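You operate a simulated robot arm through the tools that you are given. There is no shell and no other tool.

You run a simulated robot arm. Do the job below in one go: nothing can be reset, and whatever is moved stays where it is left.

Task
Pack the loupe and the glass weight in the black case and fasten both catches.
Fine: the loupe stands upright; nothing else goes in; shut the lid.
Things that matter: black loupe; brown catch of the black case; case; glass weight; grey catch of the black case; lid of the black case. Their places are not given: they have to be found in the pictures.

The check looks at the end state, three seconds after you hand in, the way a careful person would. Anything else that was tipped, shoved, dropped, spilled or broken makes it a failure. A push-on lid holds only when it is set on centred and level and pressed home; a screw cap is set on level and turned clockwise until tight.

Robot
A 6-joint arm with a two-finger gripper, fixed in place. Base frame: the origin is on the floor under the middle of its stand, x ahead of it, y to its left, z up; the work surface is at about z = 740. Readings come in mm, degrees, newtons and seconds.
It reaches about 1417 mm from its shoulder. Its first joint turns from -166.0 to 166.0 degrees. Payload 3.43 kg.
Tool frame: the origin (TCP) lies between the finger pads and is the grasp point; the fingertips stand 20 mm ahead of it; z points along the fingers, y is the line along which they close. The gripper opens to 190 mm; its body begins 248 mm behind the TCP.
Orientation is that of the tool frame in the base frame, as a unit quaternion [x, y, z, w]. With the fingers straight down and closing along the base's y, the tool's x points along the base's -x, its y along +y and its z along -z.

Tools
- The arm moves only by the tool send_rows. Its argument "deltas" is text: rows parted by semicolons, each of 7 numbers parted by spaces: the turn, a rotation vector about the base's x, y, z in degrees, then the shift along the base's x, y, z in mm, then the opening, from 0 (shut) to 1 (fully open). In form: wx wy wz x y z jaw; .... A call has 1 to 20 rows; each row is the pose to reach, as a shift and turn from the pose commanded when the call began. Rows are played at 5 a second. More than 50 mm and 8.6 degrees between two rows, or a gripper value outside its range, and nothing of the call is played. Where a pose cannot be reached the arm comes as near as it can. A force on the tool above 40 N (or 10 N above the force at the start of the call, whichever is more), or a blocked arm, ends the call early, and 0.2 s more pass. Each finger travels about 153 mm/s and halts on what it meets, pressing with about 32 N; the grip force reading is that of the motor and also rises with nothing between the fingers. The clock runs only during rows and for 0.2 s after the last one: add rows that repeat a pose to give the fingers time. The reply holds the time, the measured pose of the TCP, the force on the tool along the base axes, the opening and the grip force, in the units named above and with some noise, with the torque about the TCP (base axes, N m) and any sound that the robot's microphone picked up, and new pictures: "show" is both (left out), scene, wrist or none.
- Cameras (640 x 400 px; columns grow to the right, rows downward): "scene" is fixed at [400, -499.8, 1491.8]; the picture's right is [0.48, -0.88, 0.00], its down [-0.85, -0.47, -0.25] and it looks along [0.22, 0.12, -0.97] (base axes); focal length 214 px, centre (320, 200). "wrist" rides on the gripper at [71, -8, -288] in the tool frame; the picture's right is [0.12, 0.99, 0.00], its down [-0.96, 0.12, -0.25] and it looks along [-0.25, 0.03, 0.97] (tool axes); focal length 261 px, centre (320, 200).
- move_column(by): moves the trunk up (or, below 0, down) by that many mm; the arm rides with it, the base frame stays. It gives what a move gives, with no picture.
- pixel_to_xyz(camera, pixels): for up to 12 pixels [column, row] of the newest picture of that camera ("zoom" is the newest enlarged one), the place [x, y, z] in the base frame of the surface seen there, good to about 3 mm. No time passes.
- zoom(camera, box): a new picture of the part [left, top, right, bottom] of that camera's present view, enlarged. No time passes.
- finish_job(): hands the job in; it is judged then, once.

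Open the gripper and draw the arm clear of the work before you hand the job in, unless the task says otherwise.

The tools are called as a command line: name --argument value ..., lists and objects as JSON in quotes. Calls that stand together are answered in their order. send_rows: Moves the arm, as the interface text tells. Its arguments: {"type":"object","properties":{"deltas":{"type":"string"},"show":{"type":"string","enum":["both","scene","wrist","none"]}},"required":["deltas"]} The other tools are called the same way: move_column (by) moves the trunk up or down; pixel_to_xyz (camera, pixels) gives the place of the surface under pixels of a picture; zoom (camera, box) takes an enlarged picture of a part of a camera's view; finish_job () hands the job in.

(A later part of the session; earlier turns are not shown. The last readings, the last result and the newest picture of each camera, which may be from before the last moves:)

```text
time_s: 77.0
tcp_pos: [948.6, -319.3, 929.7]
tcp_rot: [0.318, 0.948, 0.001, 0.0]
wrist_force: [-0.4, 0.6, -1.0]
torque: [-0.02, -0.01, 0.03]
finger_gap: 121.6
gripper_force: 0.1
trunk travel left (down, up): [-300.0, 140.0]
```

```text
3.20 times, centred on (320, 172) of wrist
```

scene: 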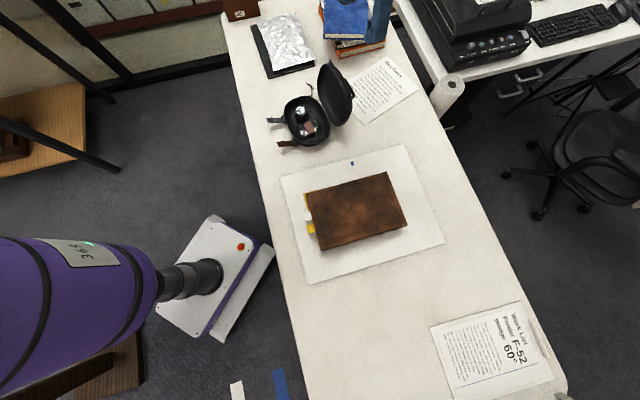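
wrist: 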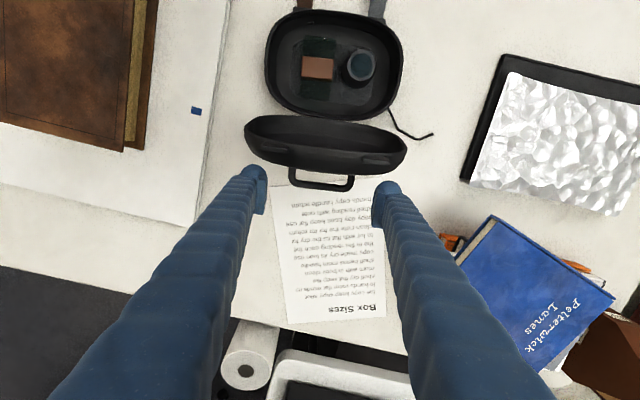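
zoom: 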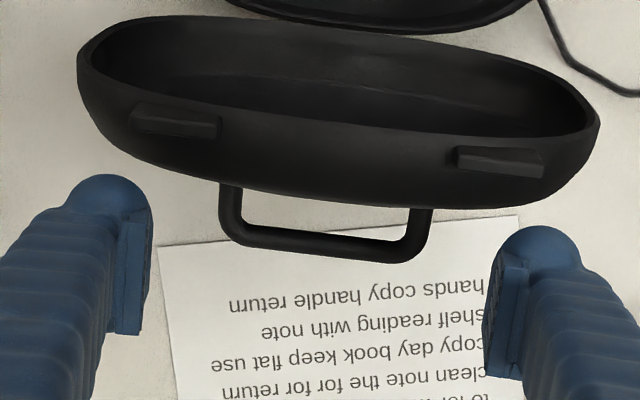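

Handle is 2.3 mm off toward +v; I'll correct, descend to put the bar ~8 mm below TCP and close softly onto the handle ends.

send_rows --deltas "0 0 0 1.4 1.8 -15 0.64; 0 0 0 1.4 1.8 -35 0.62; 0 0 0 1.4 1.8 -48 0.60; 0 0 0 1.4 1.8 -54 0.58; 0 0 0 1.4 1.8 -54 0.55; 0 0 0 1.4 1.8 -54 0.53; 0 0 0 1.4 1.8 -54 0.51; 0 0 0 1.4 1.8 -54 0.49; 0 0 0 1.4 1.8 -54 0.47; 0 0 0 1.4 1.8 -54 0.45; 0 0 0 1.4 1.8 -54 0.43; 0 0 0 1.4 1.8 -54 0.43" --show "wrist"

zoom --camera "wrist" --box '[220, 110, 420, 235]'

```text
time_s: 79.6
tcp_pos: [949.9, -318.6, 878.6]
tcp_rot: [0.317, 0.948, -0.001, 0.0]
wrist_force: [-1.1, -3.3, 0.6]
torque: [-0.08, 0.06, 0.11]
finger_gap: 87.5
gripper_force: 31.6
trunk travel left (down, up): [-300.0, 140.0]
```

wrist: 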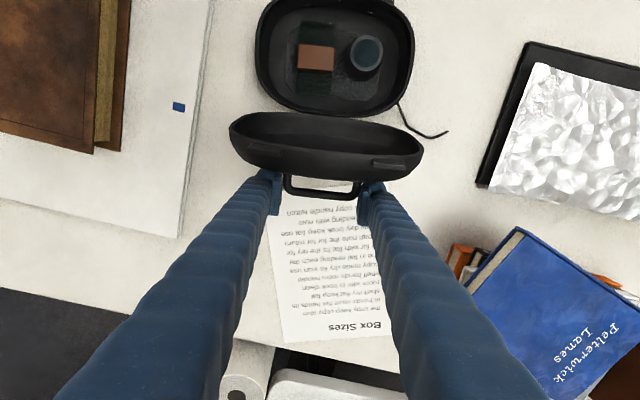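

```text
3.20 times, centred on (320, 172) of wrist
```

zoom: 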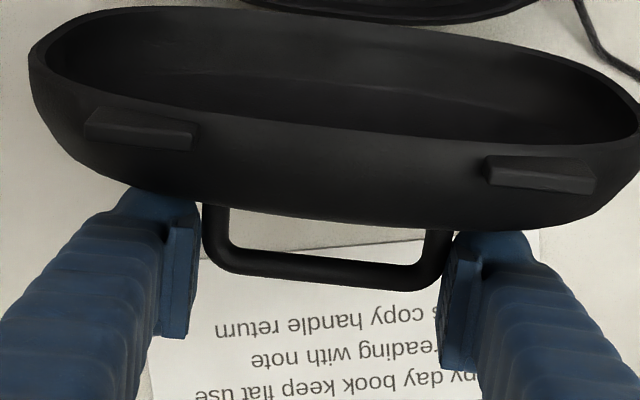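

The handle is pinched (87.5 mm, 31.6 N). I start swinging the lid: first 10° along the computed arc around the hinge, watching forces.

send_rows --deltas "0 0 0 -1.5 1.1 2.1 0.4; 0 0 0 -3 2.2 4.2 0.4; 0 0 0 -6.1 4.6 8.1 0.4; 0 0 0 -9.4 7.1 11.9 0.4; 0 0 0 -12.8 9.6 15.4 0.4; 0 0 0 -12.8 9.6 15.4 0.4" --show "wrist"

zoom --camera "wrist" --box '[220, 110, 420, 235]'

```text
time_s: 81.0
tcp_pos: [935.9, -305.9, 892.1]
tcp_rot: [0.318, 0.948, 0.0, 0.0]
wrist_force: [0.9, 0.0, -4.3]
torque: [-0.18, -0.33, -0.04]
finger_gap: 87.5
gripper_force: 32.4
trunk travel left (down, up): [-300.0, 140.0]
```

wrist: 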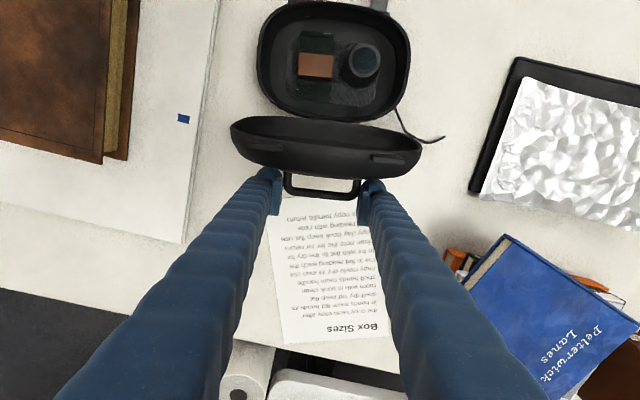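

```text
3.20 times, centred on (320, 172) of wrist
```

zoom: 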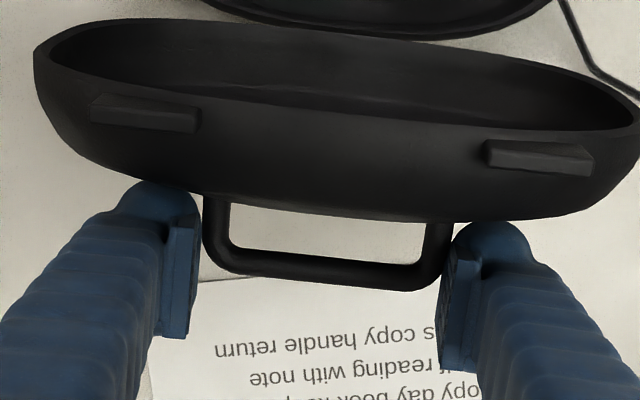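

Forces are small. I'll check the actual lid angle and that the tray hasn't moved.

pixel_to_xyz --camera "zoom" --pixels '[[330, 120], [325, 130], [180, 95], [145, 103], [330, 268], [230, 255], [430, 275], [330, 200]]'

pixel_to_xyz --camera "wrist" --pixels '[[263, 60], [335, 5], [408, 60], [335, 118], [366, 50], [318, 65]]'

```text
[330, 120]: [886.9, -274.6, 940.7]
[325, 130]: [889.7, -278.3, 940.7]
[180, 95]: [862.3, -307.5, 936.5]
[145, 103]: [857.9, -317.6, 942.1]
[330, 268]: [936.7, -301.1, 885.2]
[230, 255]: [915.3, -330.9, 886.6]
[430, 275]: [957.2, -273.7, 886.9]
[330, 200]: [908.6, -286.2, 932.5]
```

```text
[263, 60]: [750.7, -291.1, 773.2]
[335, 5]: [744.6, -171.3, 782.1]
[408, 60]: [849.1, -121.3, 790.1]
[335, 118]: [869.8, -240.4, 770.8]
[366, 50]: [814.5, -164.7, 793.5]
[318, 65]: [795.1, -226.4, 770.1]
```

The lid turned about 10° as planned and the tray didn't move. I continue the arc to 40°.

send_rows --deltas "0 0 0 -3.6 2.7 3.4 0.4; 0 0 0 -7.2 5.4 6.6 0.4; 0 0 0 -10.9 8.2 9.6 0.4; 0 0 0 -14.8 11.1 12.4 0.4; 0 0 0 -18.8 14.1 15 0.4; 0 0 0 -22.8 17.2 17.3 0.4; 0 0 0 -26.8 20.2 19.5 0.4; 0 0 0 -31.1 23.4 21.4 0.4; 0 0 0 -35.3 26.6 23.1 0.4; 0 0 0 -39.6 29.8 24.5 0.4; 0 0 0 -43.9 33.1 25.7 0.4; 0 0 0 -48.3 36.4 26.7 0.4; 0 0 0 -48.3 36.4 26.7 0.4" --show "both"

zoom --camera "wrist" --box '[200, 60, 440, 235]'

zoom --camera "scene" --box '[250, 40, 378, 155]'

```text
time_s: 83.8
tcp_pos: [888.4, -270.3, 918.7]
tcp_rot: [0.318, 0.948, 0.0, -0.001]
wrist_force: [0.5, -0.2, 0.3]
torque: [-0.01, -0.01, -0.02]
finger_gap: 76.0
gripper_force: 0.0
trunk travel left (down, up): [-300.0, 140.0]
```

scene: 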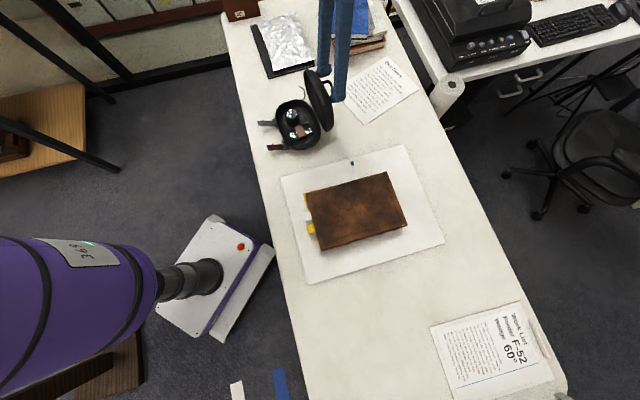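
wrist: 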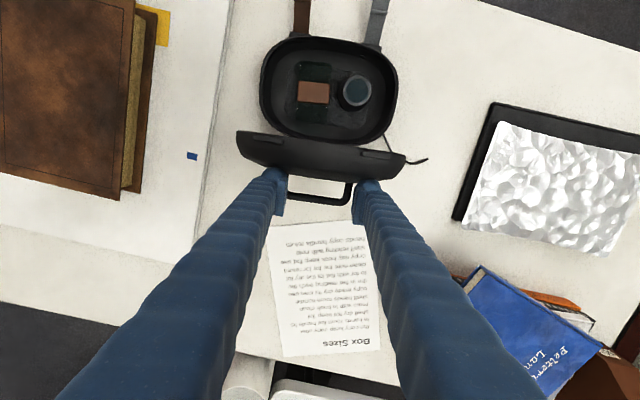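

```text
2.29 times, centred on (320, 148) of wrist
```

zoom: 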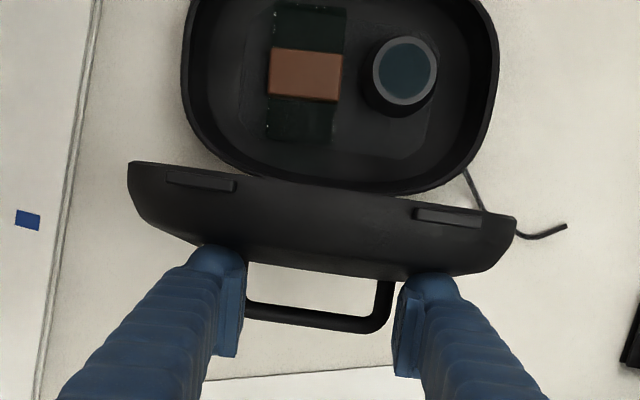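

```text
3.48 times, centred on (314, 98) of scene
```

zoom: 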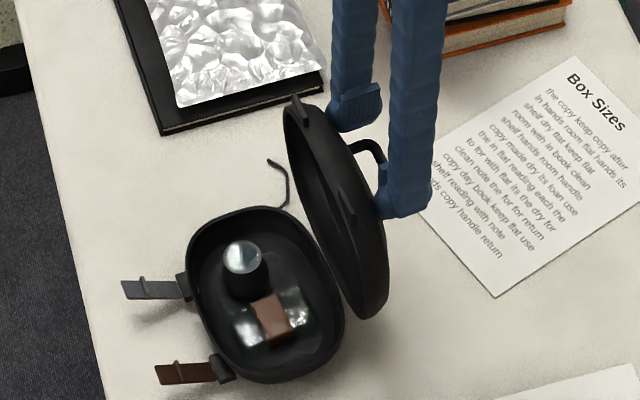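

The handle slipped out (gap 76 mm) and the case itself slid a little toward the front, though the contents still stand. I'll re-measure the case and the lid angle now.

zoom --camera "wrist" --box '[200, 0, 440, 230]'

pixel_to_xyz --camera "zoom" --pixels '[[217, 150], [235, 90], [330, 68], [440, 110], [458, 175], [330, 220], [255, 235], [300, 228], [390, 262], [430, 265], [300, 310], [380, 320]]'

pixel_to_xyz --camera "zoom" --pixels '[[180, 232], [470, 275], [330, 245], [330, 260], [385, 155], [380, 140], [305, 155], [295, 175], [290, 10], [410, 20], [282, 50], [412, 60]]'

```text
1.74 times, centred on (320, 115) of wrist
```

zoom: 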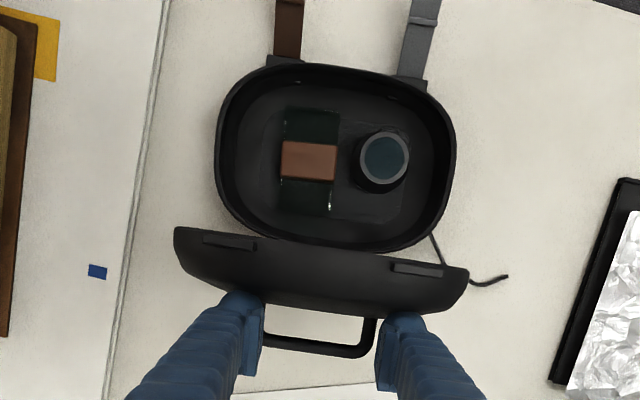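

```text
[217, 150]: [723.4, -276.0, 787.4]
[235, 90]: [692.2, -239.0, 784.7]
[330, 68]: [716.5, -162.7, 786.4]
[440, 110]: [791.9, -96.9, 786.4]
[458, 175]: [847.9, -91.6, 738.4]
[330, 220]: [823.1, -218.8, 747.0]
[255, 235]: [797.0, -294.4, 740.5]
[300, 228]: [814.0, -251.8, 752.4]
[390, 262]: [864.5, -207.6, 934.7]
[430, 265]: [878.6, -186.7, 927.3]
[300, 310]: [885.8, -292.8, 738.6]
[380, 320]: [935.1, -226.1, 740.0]
```

```text
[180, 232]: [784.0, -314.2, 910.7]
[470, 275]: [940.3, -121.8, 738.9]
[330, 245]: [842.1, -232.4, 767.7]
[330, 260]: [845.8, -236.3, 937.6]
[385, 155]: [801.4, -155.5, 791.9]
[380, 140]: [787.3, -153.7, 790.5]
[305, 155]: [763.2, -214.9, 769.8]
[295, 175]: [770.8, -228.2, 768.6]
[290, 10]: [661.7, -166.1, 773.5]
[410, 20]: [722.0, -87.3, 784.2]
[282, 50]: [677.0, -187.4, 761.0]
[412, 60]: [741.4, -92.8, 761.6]
```

The hinge has enough friction to hold the lid at ~93°, and pinching made the case slide ~40 mm. A better way: push from above on the lid's upper front edge behind its tabs, forward and down. First raise clear and re-measure.

send_rows --deltas "0 0 0 0 0 15 0.4; 0 0 0 0 0 40 0.4; 0 0 0 0 0 75 0.4; 0 0 0 0 0 110 0.4; 0 0 0 0 0 145 0.4; 0 0 0 0 0 145 0.4" --show "both"

zoom --camera "wrist" --box '[230, 40, 410, 190]'

zoom --camera "scene" --box '[250, 50, 362, 155]'

```text
time_s: 85.2
tcp_pos: [887.9, -271.6, 1064.3]
tcp_rot: [0.317, 0.948, 0.0, -0.001]
wrist_force: [-0.4, 0.3, 0.5]
torque: [0.0, 0.06, 0.05]
finger_gap: 75.9
gripper_force: 0.0
trunk travel left (down, up): [-300.0, 140.0]
```

scene: 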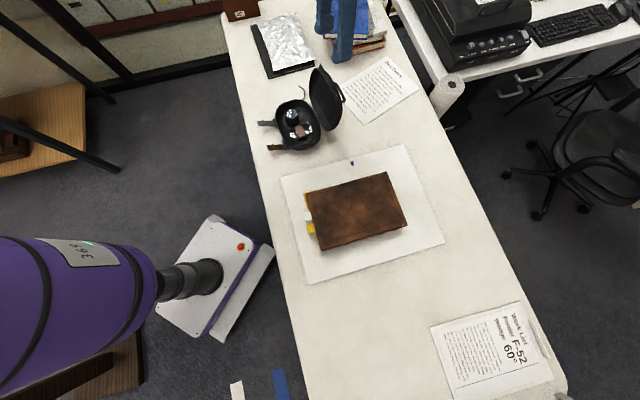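
wrist: 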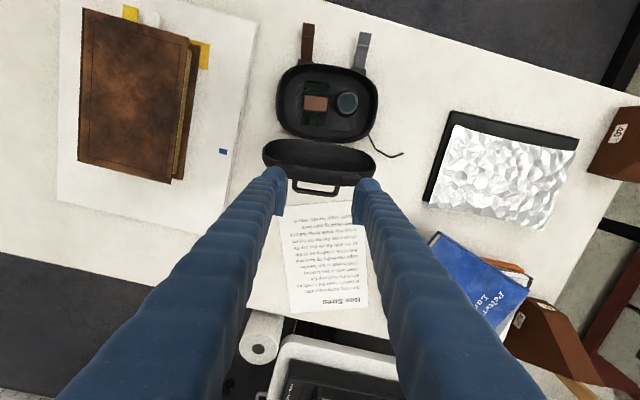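

```text
2.67 times, centred on (320, 115) of wrist
```

zoom: 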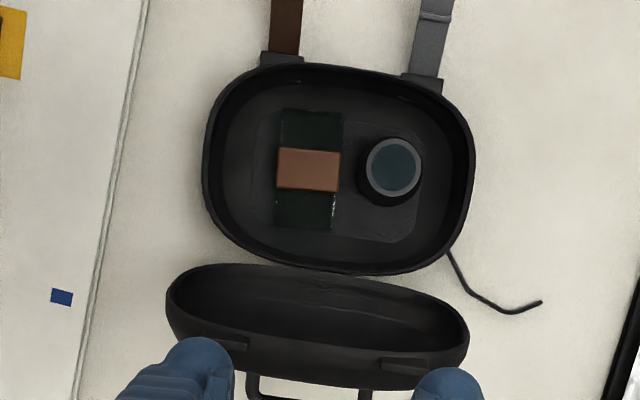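

```text
3.81 times, centred on (306, 102) of scene
```

zoom: 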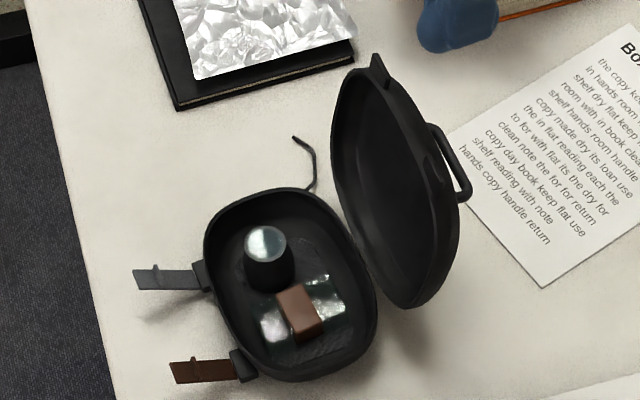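

The lid fell back to its open rest, so the hinge is loose and only needs a light push past balance. I'll measure the case pose again precisely in this view.

zoom --camera "wrist" --box '[230, 40, 410, 190]'

pixel_to_xyz --camera "zoom" --pixels '[[262, 58], [303, 60], [402, 78], [441, 88], [204, 170], [212, 130], [335, 67], [472, 150], [462, 210], [300, 266], [340, 273], [393, 168]]'

pixel_to_xyz --camera "zoom" --pixels '[[308, 168], [205, 338], [247, 343], [384, 362], [430, 368], [315, 350], [310, 342], [255, 380], [370, 390], [268, 55], [272, 12], [420, 70]]'

```text
2.67 times, centred on (320, 115) of wrist
```

zoom: 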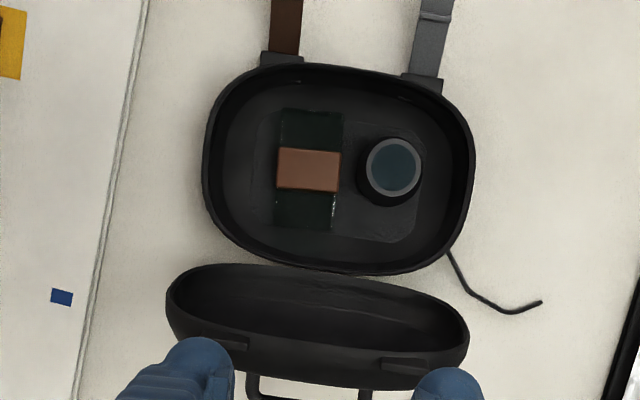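

```text
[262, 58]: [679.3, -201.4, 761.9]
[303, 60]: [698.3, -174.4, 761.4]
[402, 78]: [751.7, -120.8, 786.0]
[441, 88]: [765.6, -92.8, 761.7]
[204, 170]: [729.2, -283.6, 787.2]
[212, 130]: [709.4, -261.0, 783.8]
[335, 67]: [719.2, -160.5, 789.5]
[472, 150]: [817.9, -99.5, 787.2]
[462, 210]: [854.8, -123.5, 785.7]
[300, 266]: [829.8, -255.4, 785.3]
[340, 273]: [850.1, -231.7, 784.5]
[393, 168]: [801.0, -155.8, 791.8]
```

```text
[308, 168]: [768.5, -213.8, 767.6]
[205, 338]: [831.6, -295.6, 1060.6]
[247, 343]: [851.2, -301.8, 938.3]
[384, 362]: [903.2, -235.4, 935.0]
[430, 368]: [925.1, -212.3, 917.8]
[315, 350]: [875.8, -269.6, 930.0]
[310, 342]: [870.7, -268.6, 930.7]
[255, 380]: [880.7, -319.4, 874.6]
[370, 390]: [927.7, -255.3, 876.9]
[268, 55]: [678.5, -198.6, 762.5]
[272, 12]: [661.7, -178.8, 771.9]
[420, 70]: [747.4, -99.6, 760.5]
```

I have the new pose: case turned ~1°, centre ≈ (783,−198), hinge line at u≈−823. Plan: straddle the lid between the two fingers (closing axis across the lid), rear finger pushes the handle over, front finger catches and lowers it. I turn the tool 91° above the lid first.

send_rows --deltas "0 0 8 0 0 0 0.45; 0 0 16 -1 0 0 0.5; 0 0 24 -2 0 0 0.55; 0 0 32 -3 0 0 0.6; 0 0 40 -4 0 0 0.65; 0 0 48 -5 0 0 0.684; 0 0 56 -6 0 0 0.684; 0 0 64 -7 0 0 0.684; 0 0 72 -7.4 -0.3 0 0.684; 0 0 80 -7.4 -0.3 0 0.684; 0 0 88 -7.4 -0.3 0 0.684; 0 0 91 -7.4 -0.3 0 0.684; 0 0 91 -7.4 -0.3 0 0.684" --show "wrist"

zoom --camera "wrist" --box '[220, 90, 420, 230]'

```text
time_s: 88.0
tcp_pos: [880.8, -270.9, 1062.9]
tcp_rot: [-0.454, 0.891, 0.0, 0.0]
wrist_force: [0.7, -0.1, -0.3]
torque: [0.0, 0.05, 0.0]
finger_gap: 129.9
gripper_force: 0.1
trunk travel left (down, up): [-300.0, 140.0]
```

wrist: 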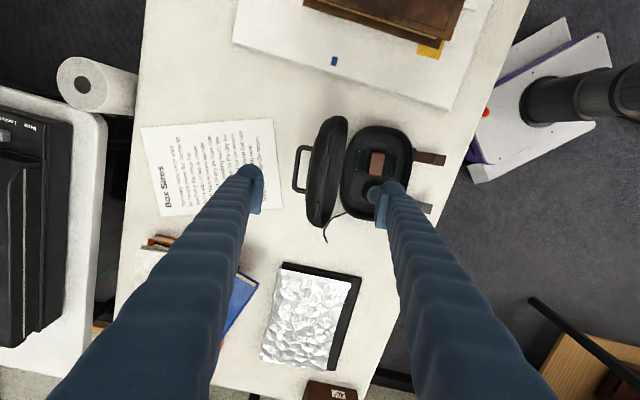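

```text
2.86 times, centred on (320, 160) of wrist
```

zoom: 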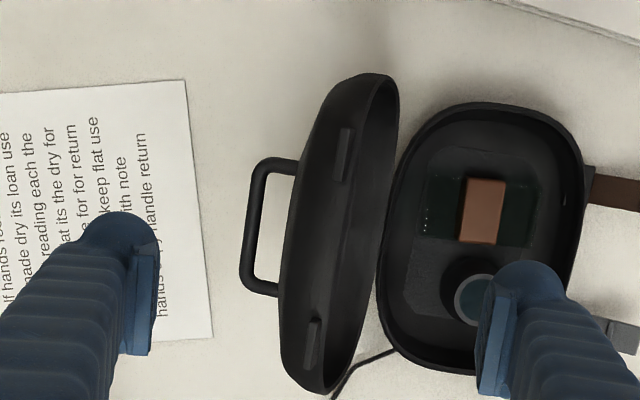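

Alignment checks out (handle ≈43 mm behind TCP, hinge ≈50 mm ahead). I lower to fingertips at z≈852, straddling the lid.

send_rows --deltas "0 0 0 0 0 -30 0.684; 0 0 0 0 0 -65 0.684; 0 0 0 0 0 -100 0.684; 0 0 0 0 0 -135 0.684; 0 0 0 0 0 -165 0.684; 0 0 0 0 0 -185 0.684; 0 0 0 0 0 -191 0.684; 0 0 0 0 0 -191 0.684" --show "both"

zoom --camera "wrist" --box '[200, 90, 440, 240]'

zoom --camera "scene" --box '[250, 40, 378, 155]'

```text
time_s: 89.8
tcp_pos: [879.7, -270.4, 871.1]
tcp_rot: [-0.454, 0.891, 0.0, 0.001]
wrist_force: [0.6, 1.2, 0.2]
torque: [0.0, 0.01, 0.02]
finger_gap: 130.1
gripper_force: 0.0
trunk travel left (down, up): [-300.0, 140.0]
```

scene: 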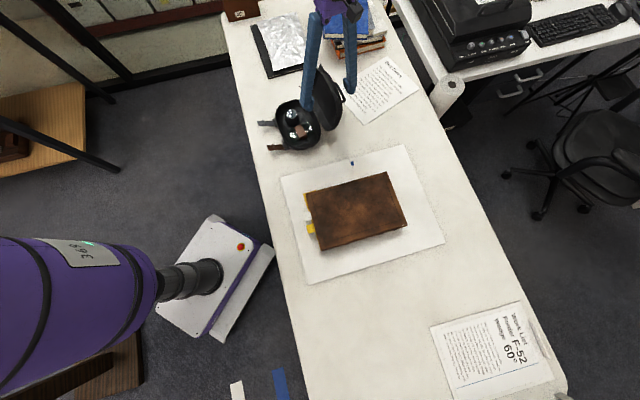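
wrist: 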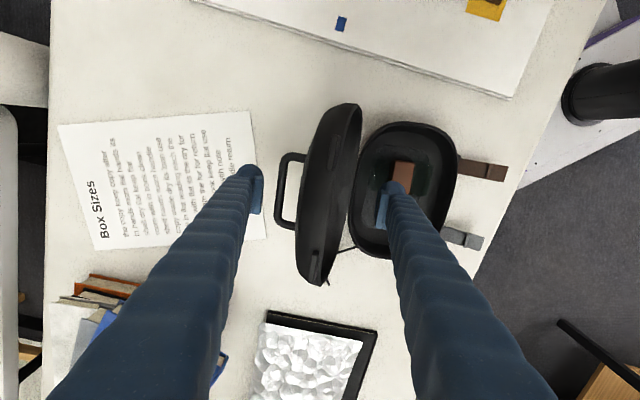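

```text
2.67 times, centred on (320, 165) of wrist
```

zoom: 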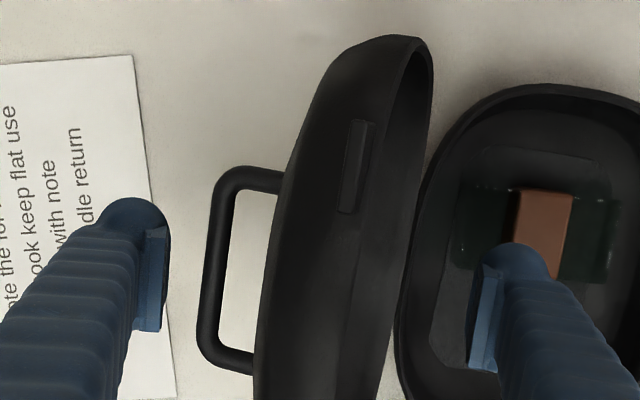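

```text
3.48 times, centred on (314, 98) of scene
```

zoom: 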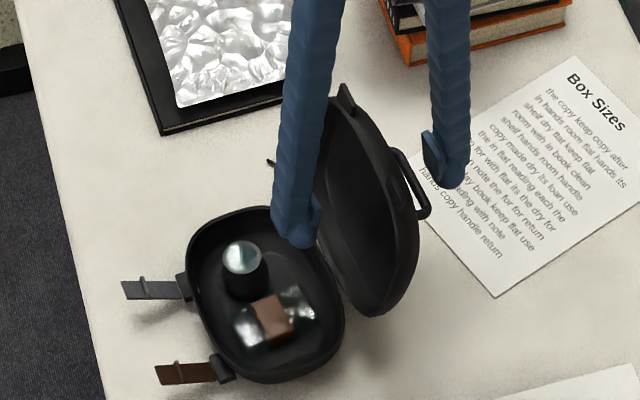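

The lid is between the fingers. I narrow the jaws to 105 mm and start moving forward so the rear finger pushes the handle.

send_rows --deltas "0 0 0 0 0 0 0.632; 0 0 0 0 0 0 0.579; 0 0 0 -2 1.5 0 0.553; 0 0 0 -6.9 5 0 0.553; 0 0 0 -11.7 8.5 0 0.553; 0 0 0 -16.6 12.1 0 0.553; 0 0 0 -21.4 15.6 0 0.553; 0 0 0 -26.3 19.1 0 0.553; 0 0 0 -26.3 19.1 0 0.553" --show "both"

zoom --camera "wrist" --box '[200, 90, 440, 240]'

zoom --camera "scene" --box '[250, 40, 378, 155]'

```text
time_s: 91.8
tcp_pos: [854.1, -250.7, 872.0]
tcp_rot: [-0.455, 0.891, 0.0, -0.001]
wrist_force: [0.7, -1.1, 0.0]
torque: [0.0, 0.01, -0.03]
finger_gap: 105.5
gripper_force: 0.1
trunk travel left (down, up): [-300.0, 140.0]
```

scene: 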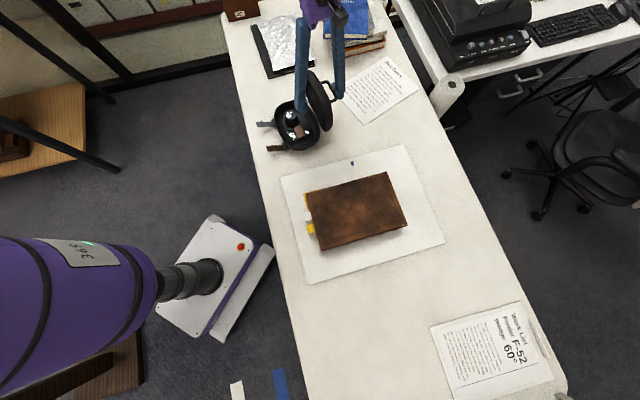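
wrist: 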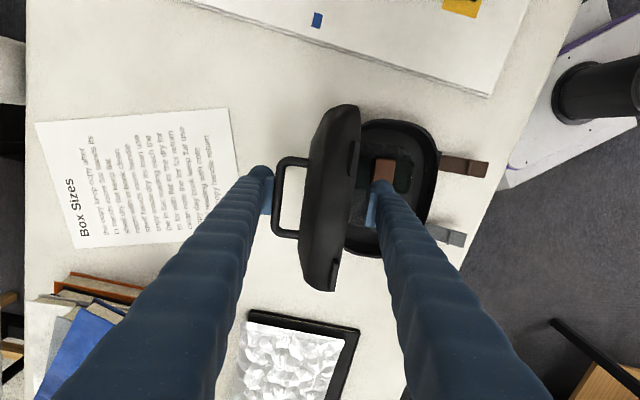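

```text
2.67 times, centred on (320, 165) of wrist
```

zoom: 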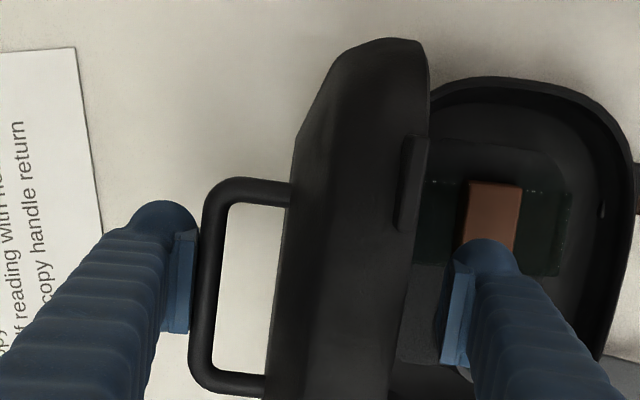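

```text
3.48 times, centred on (314, 98) of scene
```

zoom: 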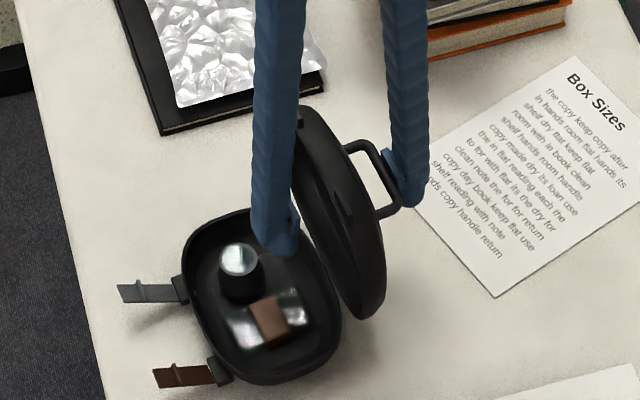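

The lid is now upright with almost no force. I continue forward ~46 mm so it goes past balance onto the front finger.

send_rows --deltas "0 0 0 -4 2.9 0 0.553; 0 0 0 -8.1 5.9 0 0.553; 0 0 0 -12.1 8.8 0 0.553; 0 0 0 -16.2 11.8 0 0.553; 0 0 0 -20.2 14.7 0 0.553; 0 0 0 -24.3 17.6 0 0.553; 0 0 0 -28.3 20.6 0 0.553; 0 0 0 -32.4 23.5 0 0.553; 0 0 0 -36.4 26.5 0 0.553; 0 0 0 -36.4 26.5 0 0.553" --show "both"

zoom --camera "wrist" --box '[200, 90, 440, 240]'

zoom --camera "scene" --box '[250, 40, 378, 155]'

```text
time_s: 94.0
tcp_pos: [818.4, -224.9, 872.9]
tcp_rot: [-0.454, 0.891, 0.001, 0.0]
wrist_force: [-0.4, 0.1, 0.1]
torque: [0.01, 0.0, 0.04]
finger_gap: 105.1
gripper_force: 0.1
trunk travel left (down, up): [-300.0, 140.0]
```

scene: 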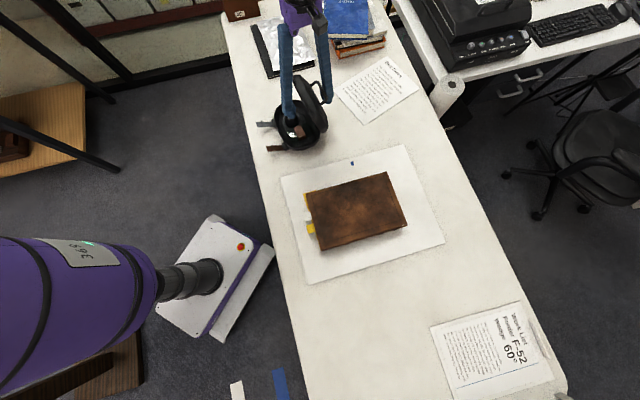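
wrist: 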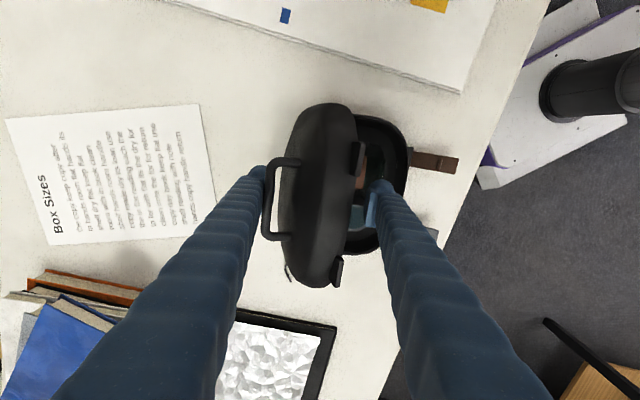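

```text
2.67 times, centred on (320, 165) of wrist
```

zoom: 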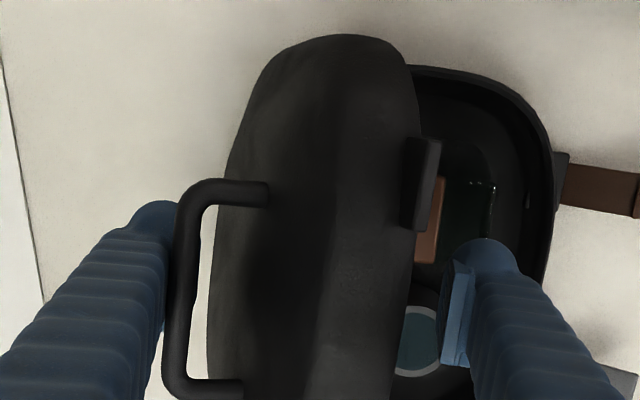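

```text
3.48 times, centred on (314, 98) of scene
```

zoom: 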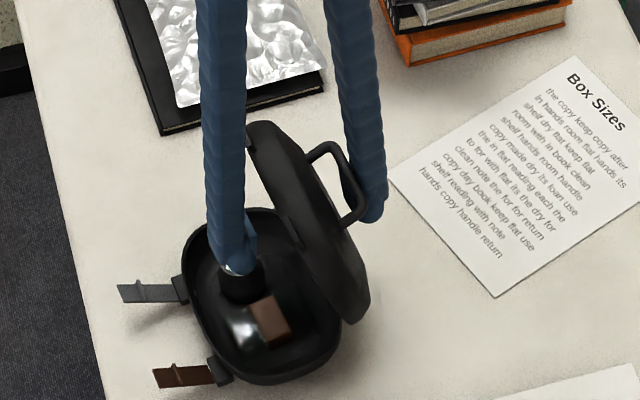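

The lid leans forward (~65–70°) still resting on the rear finger. I go another 20 mm forward.

send_rows --deltas "0 0 0 -4 2.9 0 0.553; 0 0 0 -8.1 5.9 0 0.553; 0 0 0 -12.1 8.8 0 0.553; 0 0 0 -16.2 11.8 0 0.553; 0 0 0 -16.2 11.8 0 0.553; 0 0 0 -16.2 11.8 0 0.553" --show "both"

zoom --camera "wrist" --box '[200, 90, 440, 240]'

zoom --camera "scene" --box '[250, 40, 378, 155]'

```text
time_s: 95.4
tcp_pos: [802.9, -212.7, 873.0]
tcp_rot: [-0.454, 0.891, 0.0, 0.0]
wrist_force: [-0.3, 0.0, 0.0]
torque: [-0.05, -0.04, 0.02]
finger_gap: 105.6
gripper_force: 0.2
trunk travel left (down, up): [-300.0, 140.0]
```

scene: 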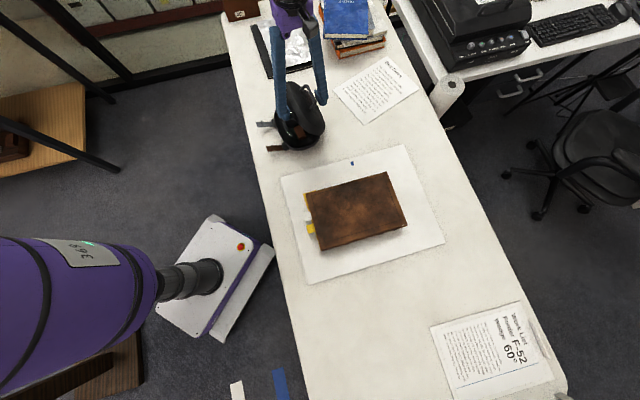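
wrist: 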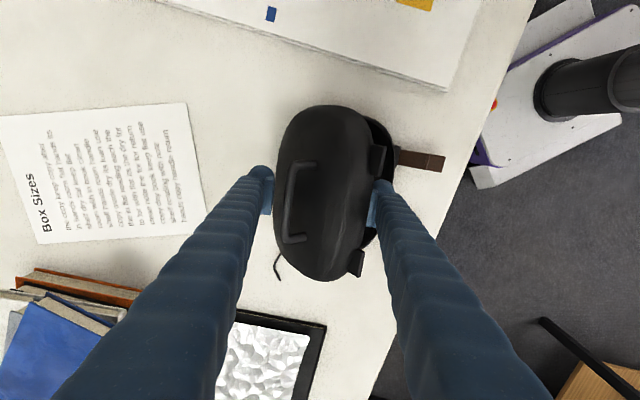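

```text
2.67 times, centred on (320, 165) of wrist
```

zoom: 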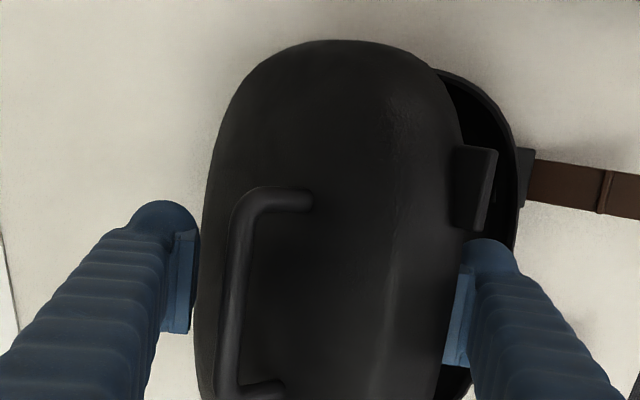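

```text
3.48 times, centred on (314, 98) of scene
```

zoom: 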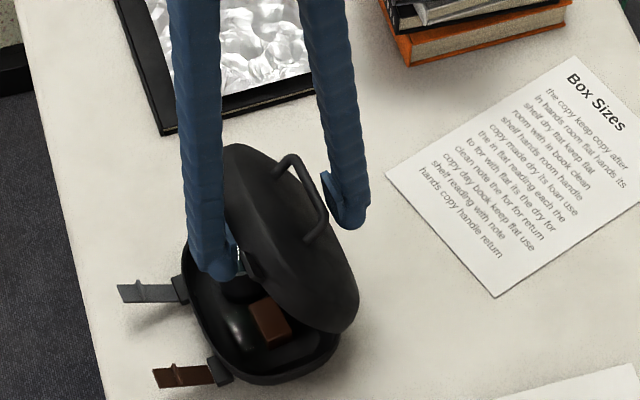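

The lid now leans on the front finger at about 45–50°, under control. I open the jaws to 190 mm while backing the tool so the front finger stays put and the rear finger clears the case.

send_rows --deltas "0 0 0 4.3 -3.1 0 0.608; 0 0 0 8.6 -6.2 0 0.665; 0 0 0 12.9 -9.4 0 0.72; 0 0 0 17.2 -12.5 0 0.776; 0 0 0 21.5 -15.6 0 0.832; 0 0 0 25.7 -18.7 0 0.888; 0 0 0 30 -21.8 0 0.944; 0 0 0 34.3 -25 0 1.0; 0 0 0 34.3 -25 0 1.0" --show "both"

zoom --camera "scene" --box '[250, 40, 378, 155]'

```text
time_s: 97.4
tcp_pos: [837.5, -239.1, 873.4]
tcp_rot: [-0.454, 0.891, 0.0, 0.0]
wrist_force: [-0.2, -0.1, -0.1]
torque: [-0.03, -0.04, -0.04]
finger_gap: 190.0
gripper_force: 0.1
trunk travel left (down, up): [-300.0, 140.0]
```

scene: 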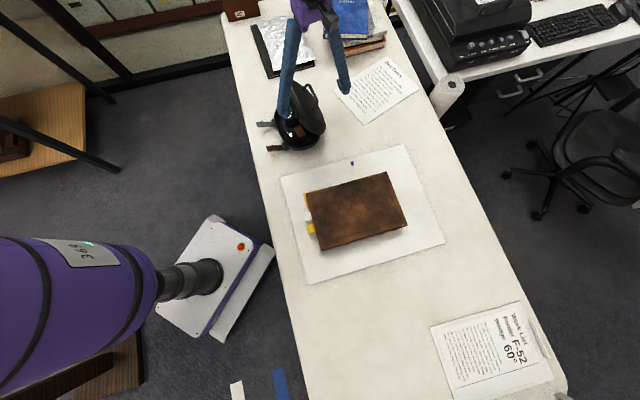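
wrist: 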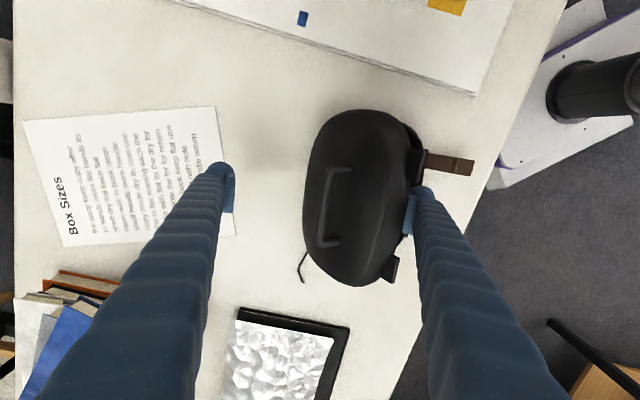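

```text
3.48 times, centred on (314, 98) of scene
```

zoom: 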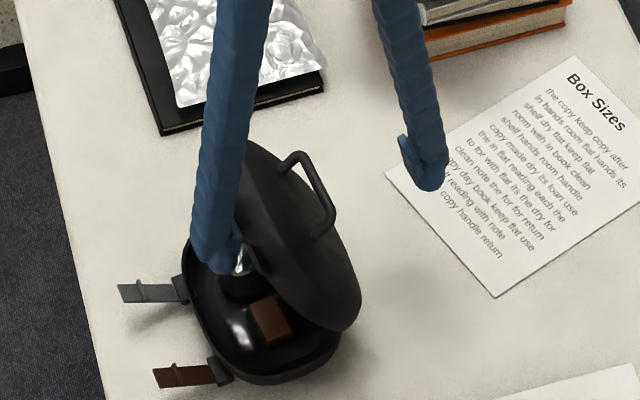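

Lid rests at ~49° on the front finger. I lower the tool and move forward gradually so the lid comes down with it.

send_rows --deltas "0 0 0 -2 1.5 -4.5 1; 0 0 0 -4 2.9 -9 1; 0 0 0 -8.1 5.9 -14 1; 0 0 0 -12.1 8.8 -19 1; 0 0 0 -16.2 11.8 -24 1; 0 0 0 -20.2 14.7 -29 1; 0 0 0 -24.3 17.6 -34 1; 0 0 0 -28.3 20.6 -39 1; 0 0 0 -32.4 23.5 -44 1; 0 0 0 -36.4 26.5 -48 1; 0 0 0 -36.4 26.5 -48 1" --show "both"

zoom --camera "scene" --box '[250, 40, 378, 155]'

zoom --camera "wrist" --box '[260, 80, 480, 240]'

```text
time_s: 99.8
tcp_pos: [799.5, -211.5, 825.7]
tcp_rot: [-0.453, 0.891, 0.0, 0.0]
wrist_force: [-0.8, 0.6, -0.1]
torque: [-0.03, -0.02, 0.03]
finger_gap: 189.8
gripper_force: 0.0
trunk travel left (down, up): [-300.0, 140.0]
```

scene: 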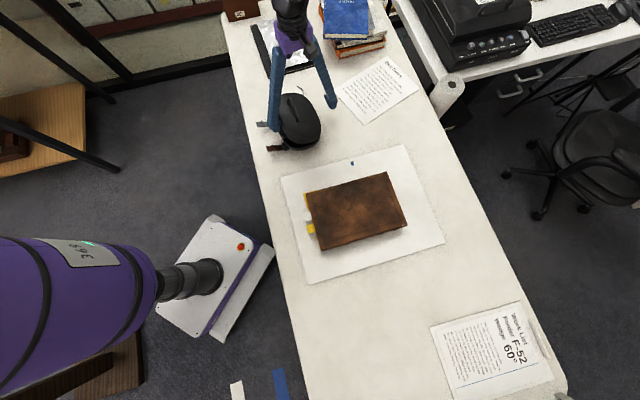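
wrist: 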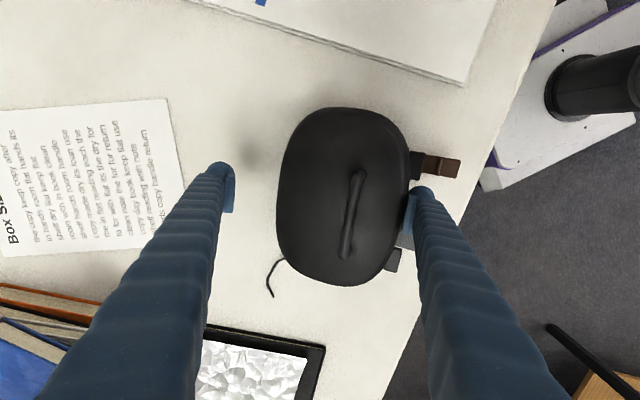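

```text
3.48 times, centred on (314, 98) of scene
```

zoom: 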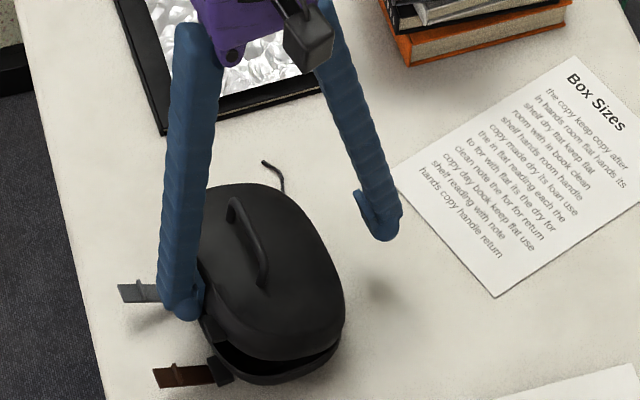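

```text
2.50 times, centred on (370, 160) of wrist
```

zoom: 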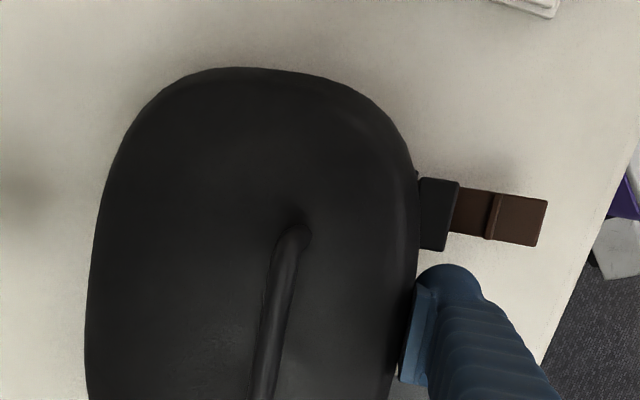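

The lid is now down to ~15°, still on the front finger. A few more millimetres forward will let it settle.

send_rows --deltas "0 0 0 -2.4 1.8 0 1; 0 0 0 -4.9 3.5 0 1; 0 0 0 -7.3 5.3 0 1; 0 0 0 -9.7 7.1 0 1; 0 0 0 -12.1 8.8 0 1; 0 0 0 -14.6 10.6 0 1; 0 0 0 -17 12.4 0 1; 0 0 0 -19.4 14.1 0 1; 0 0 0 -19.4 14.1 0 1; 0 0 0 -19.4 14.1 0 1" --show "both"

zoom --camera "scene" --box '[250, 40, 378, 155]'

zoom --camera "wrist" --box '[260, 80, 480, 240]'

```text
time_s: 102.0
tcp_pos: [780.1, -197.5, 825.7]
tcp_rot: [-0.454, 0.891, 0.0, 0.001]
wrist_force: [-0.7, 0.6, -0.4]
torque: [-0.03, 0.02, -0.01]
finger_gap: 190.0
gripper_force: 0.2
trunk travel left (down, up): [-300.0, 140.0]
```

scene: 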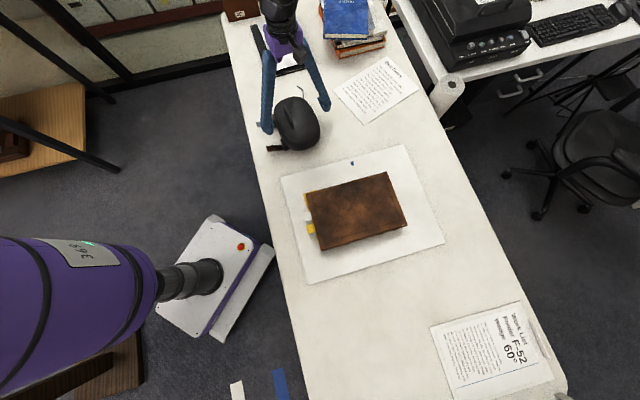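
wrist: 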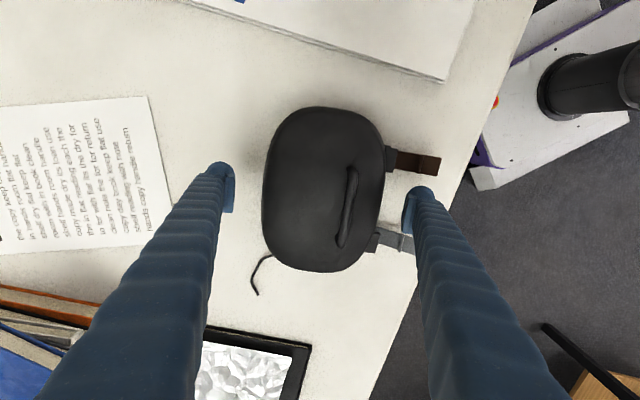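

```text
3.48 times, centred on (314, 98) of scene
```

zoom: 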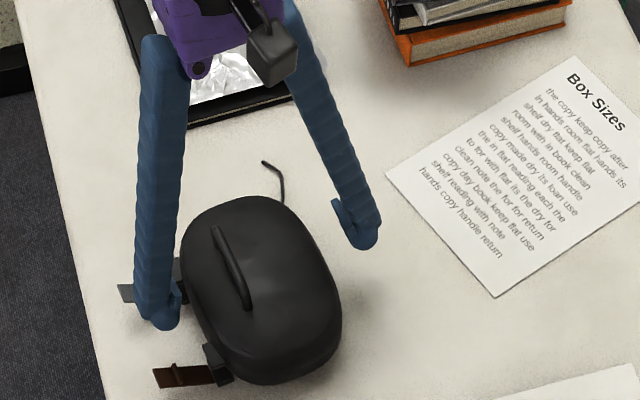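

```text
2.50 times, centred on (370, 160) of wrist
```

zoom: 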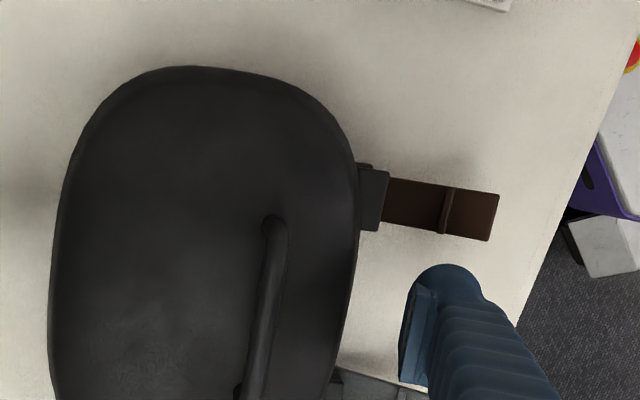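

The lid is shut. Now I inspect both catches and tabs closely.

zoom --camera "wrist" --box '[370, 130, 450, 180]'

pixel_to_xyz --camera "zoom" --pixels '[[120, 170], [160, 170], [160, 230], [230, 180], [230, 250], [330, 180], [380, 200], [370, 270], [400, 200], [530, 210], [520, 290], [100, 200]]'

zoom --camera "scene" --box '[262, 130, 302, 155]'

```text
8.00 times, centred on (410, 155) of wrist
```

zoom: 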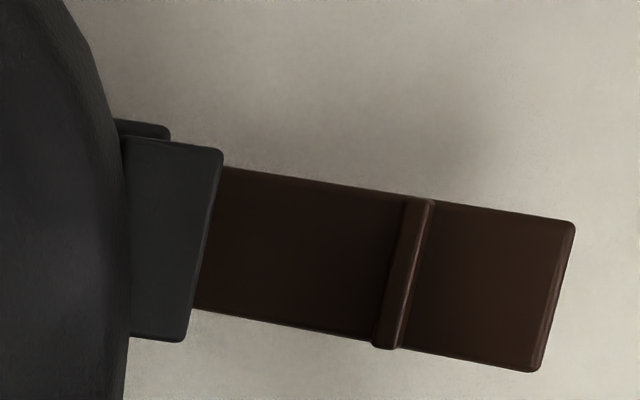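

```text
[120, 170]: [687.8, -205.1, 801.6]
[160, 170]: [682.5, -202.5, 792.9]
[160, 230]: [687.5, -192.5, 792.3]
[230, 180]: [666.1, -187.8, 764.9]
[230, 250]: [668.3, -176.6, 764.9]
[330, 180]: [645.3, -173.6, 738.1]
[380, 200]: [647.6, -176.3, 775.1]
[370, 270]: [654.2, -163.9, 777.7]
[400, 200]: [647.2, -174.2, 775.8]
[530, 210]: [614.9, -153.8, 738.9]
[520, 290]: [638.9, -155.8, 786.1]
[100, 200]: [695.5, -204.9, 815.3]
```

```text
16.00 times, centred on (282, 142) of scene
```

zoom: 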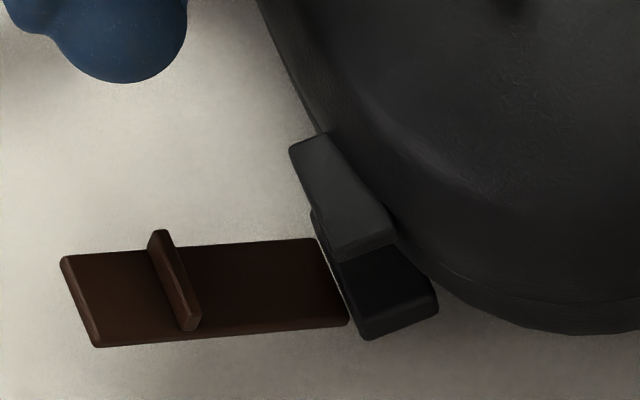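

The brown strap (hinge ≈ u −660, z 758; tip ≈ u −608, z 786) must swing up so its rib hooks over the lid tab (top z≈793). I raise, close the gripper and go outside the brown strap's tip.

send_rows --deltas "0 0 0 0 0 30 1; 0 0 0 0 0 70 1; 0 0 0 0 0 115 0.85; 0 0 0 0 0 160 0.7; 0 0 0 -20 7 180 0.5; 0 0 0 -55 20 180 0.35; 0 0 0 -95 34 180 0.2; 0 0 0 -135 49 180 0.1; 0 0 0 -160 58 180 0; 0 0 0 -173.2 62.7 180 0; 0 0 0 -173.2 62.7 180 0" --show "both"

zoom --camera "scene" --box '[250, 70, 350, 160]'

zoom --camera "wrist" --box '[200, 80, 400, 220]'

```text
time_s: 104.4
tcp_pos: [607.5, -135.1, 1005.0]
tcp_rot: [-0.454, 0.891, 0.0, 0.0]
wrist_force: [0.9, 0.3, 0.6]
torque: [0.0, -0.02, -0.01]
finger_gap: 0.0
gripper_force: 31.8
trunk travel left (down, up): [-300.0, 140.0]
```

scene: 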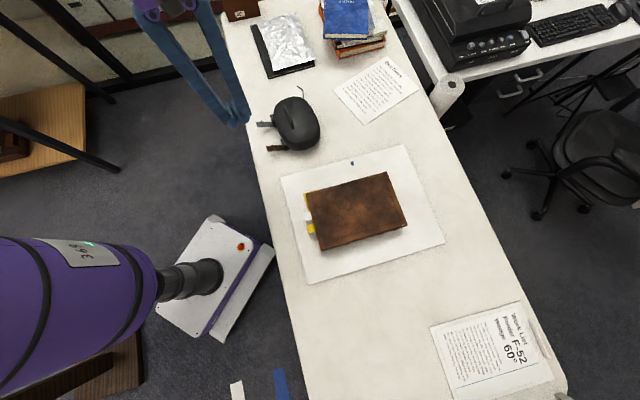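
wrist: 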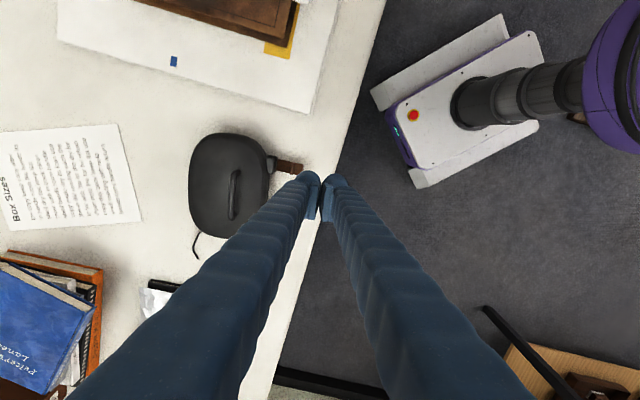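

```text
4.44 times, centred on (300, 115) of scene
```

zoom: 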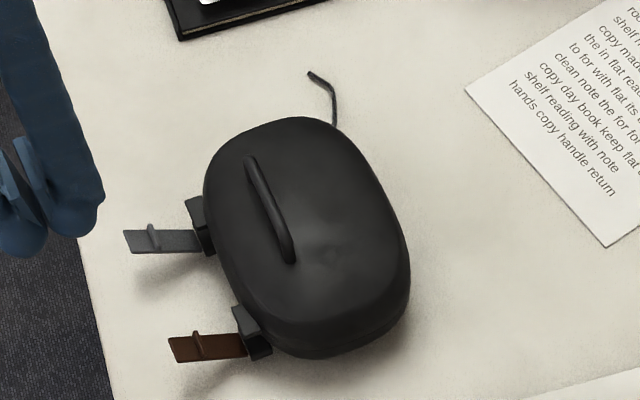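

```text
2.86 times, centred on (300, 150) of wrist
```

zoom: 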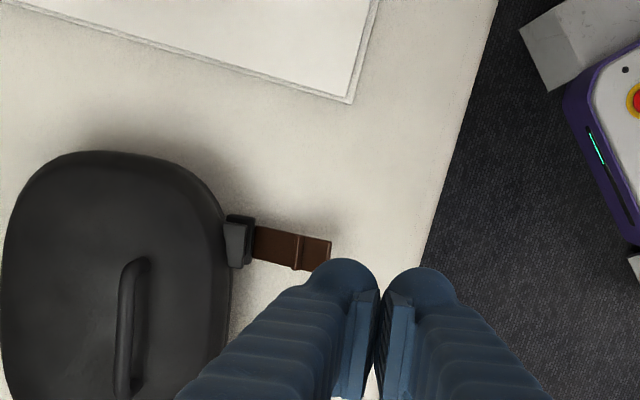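

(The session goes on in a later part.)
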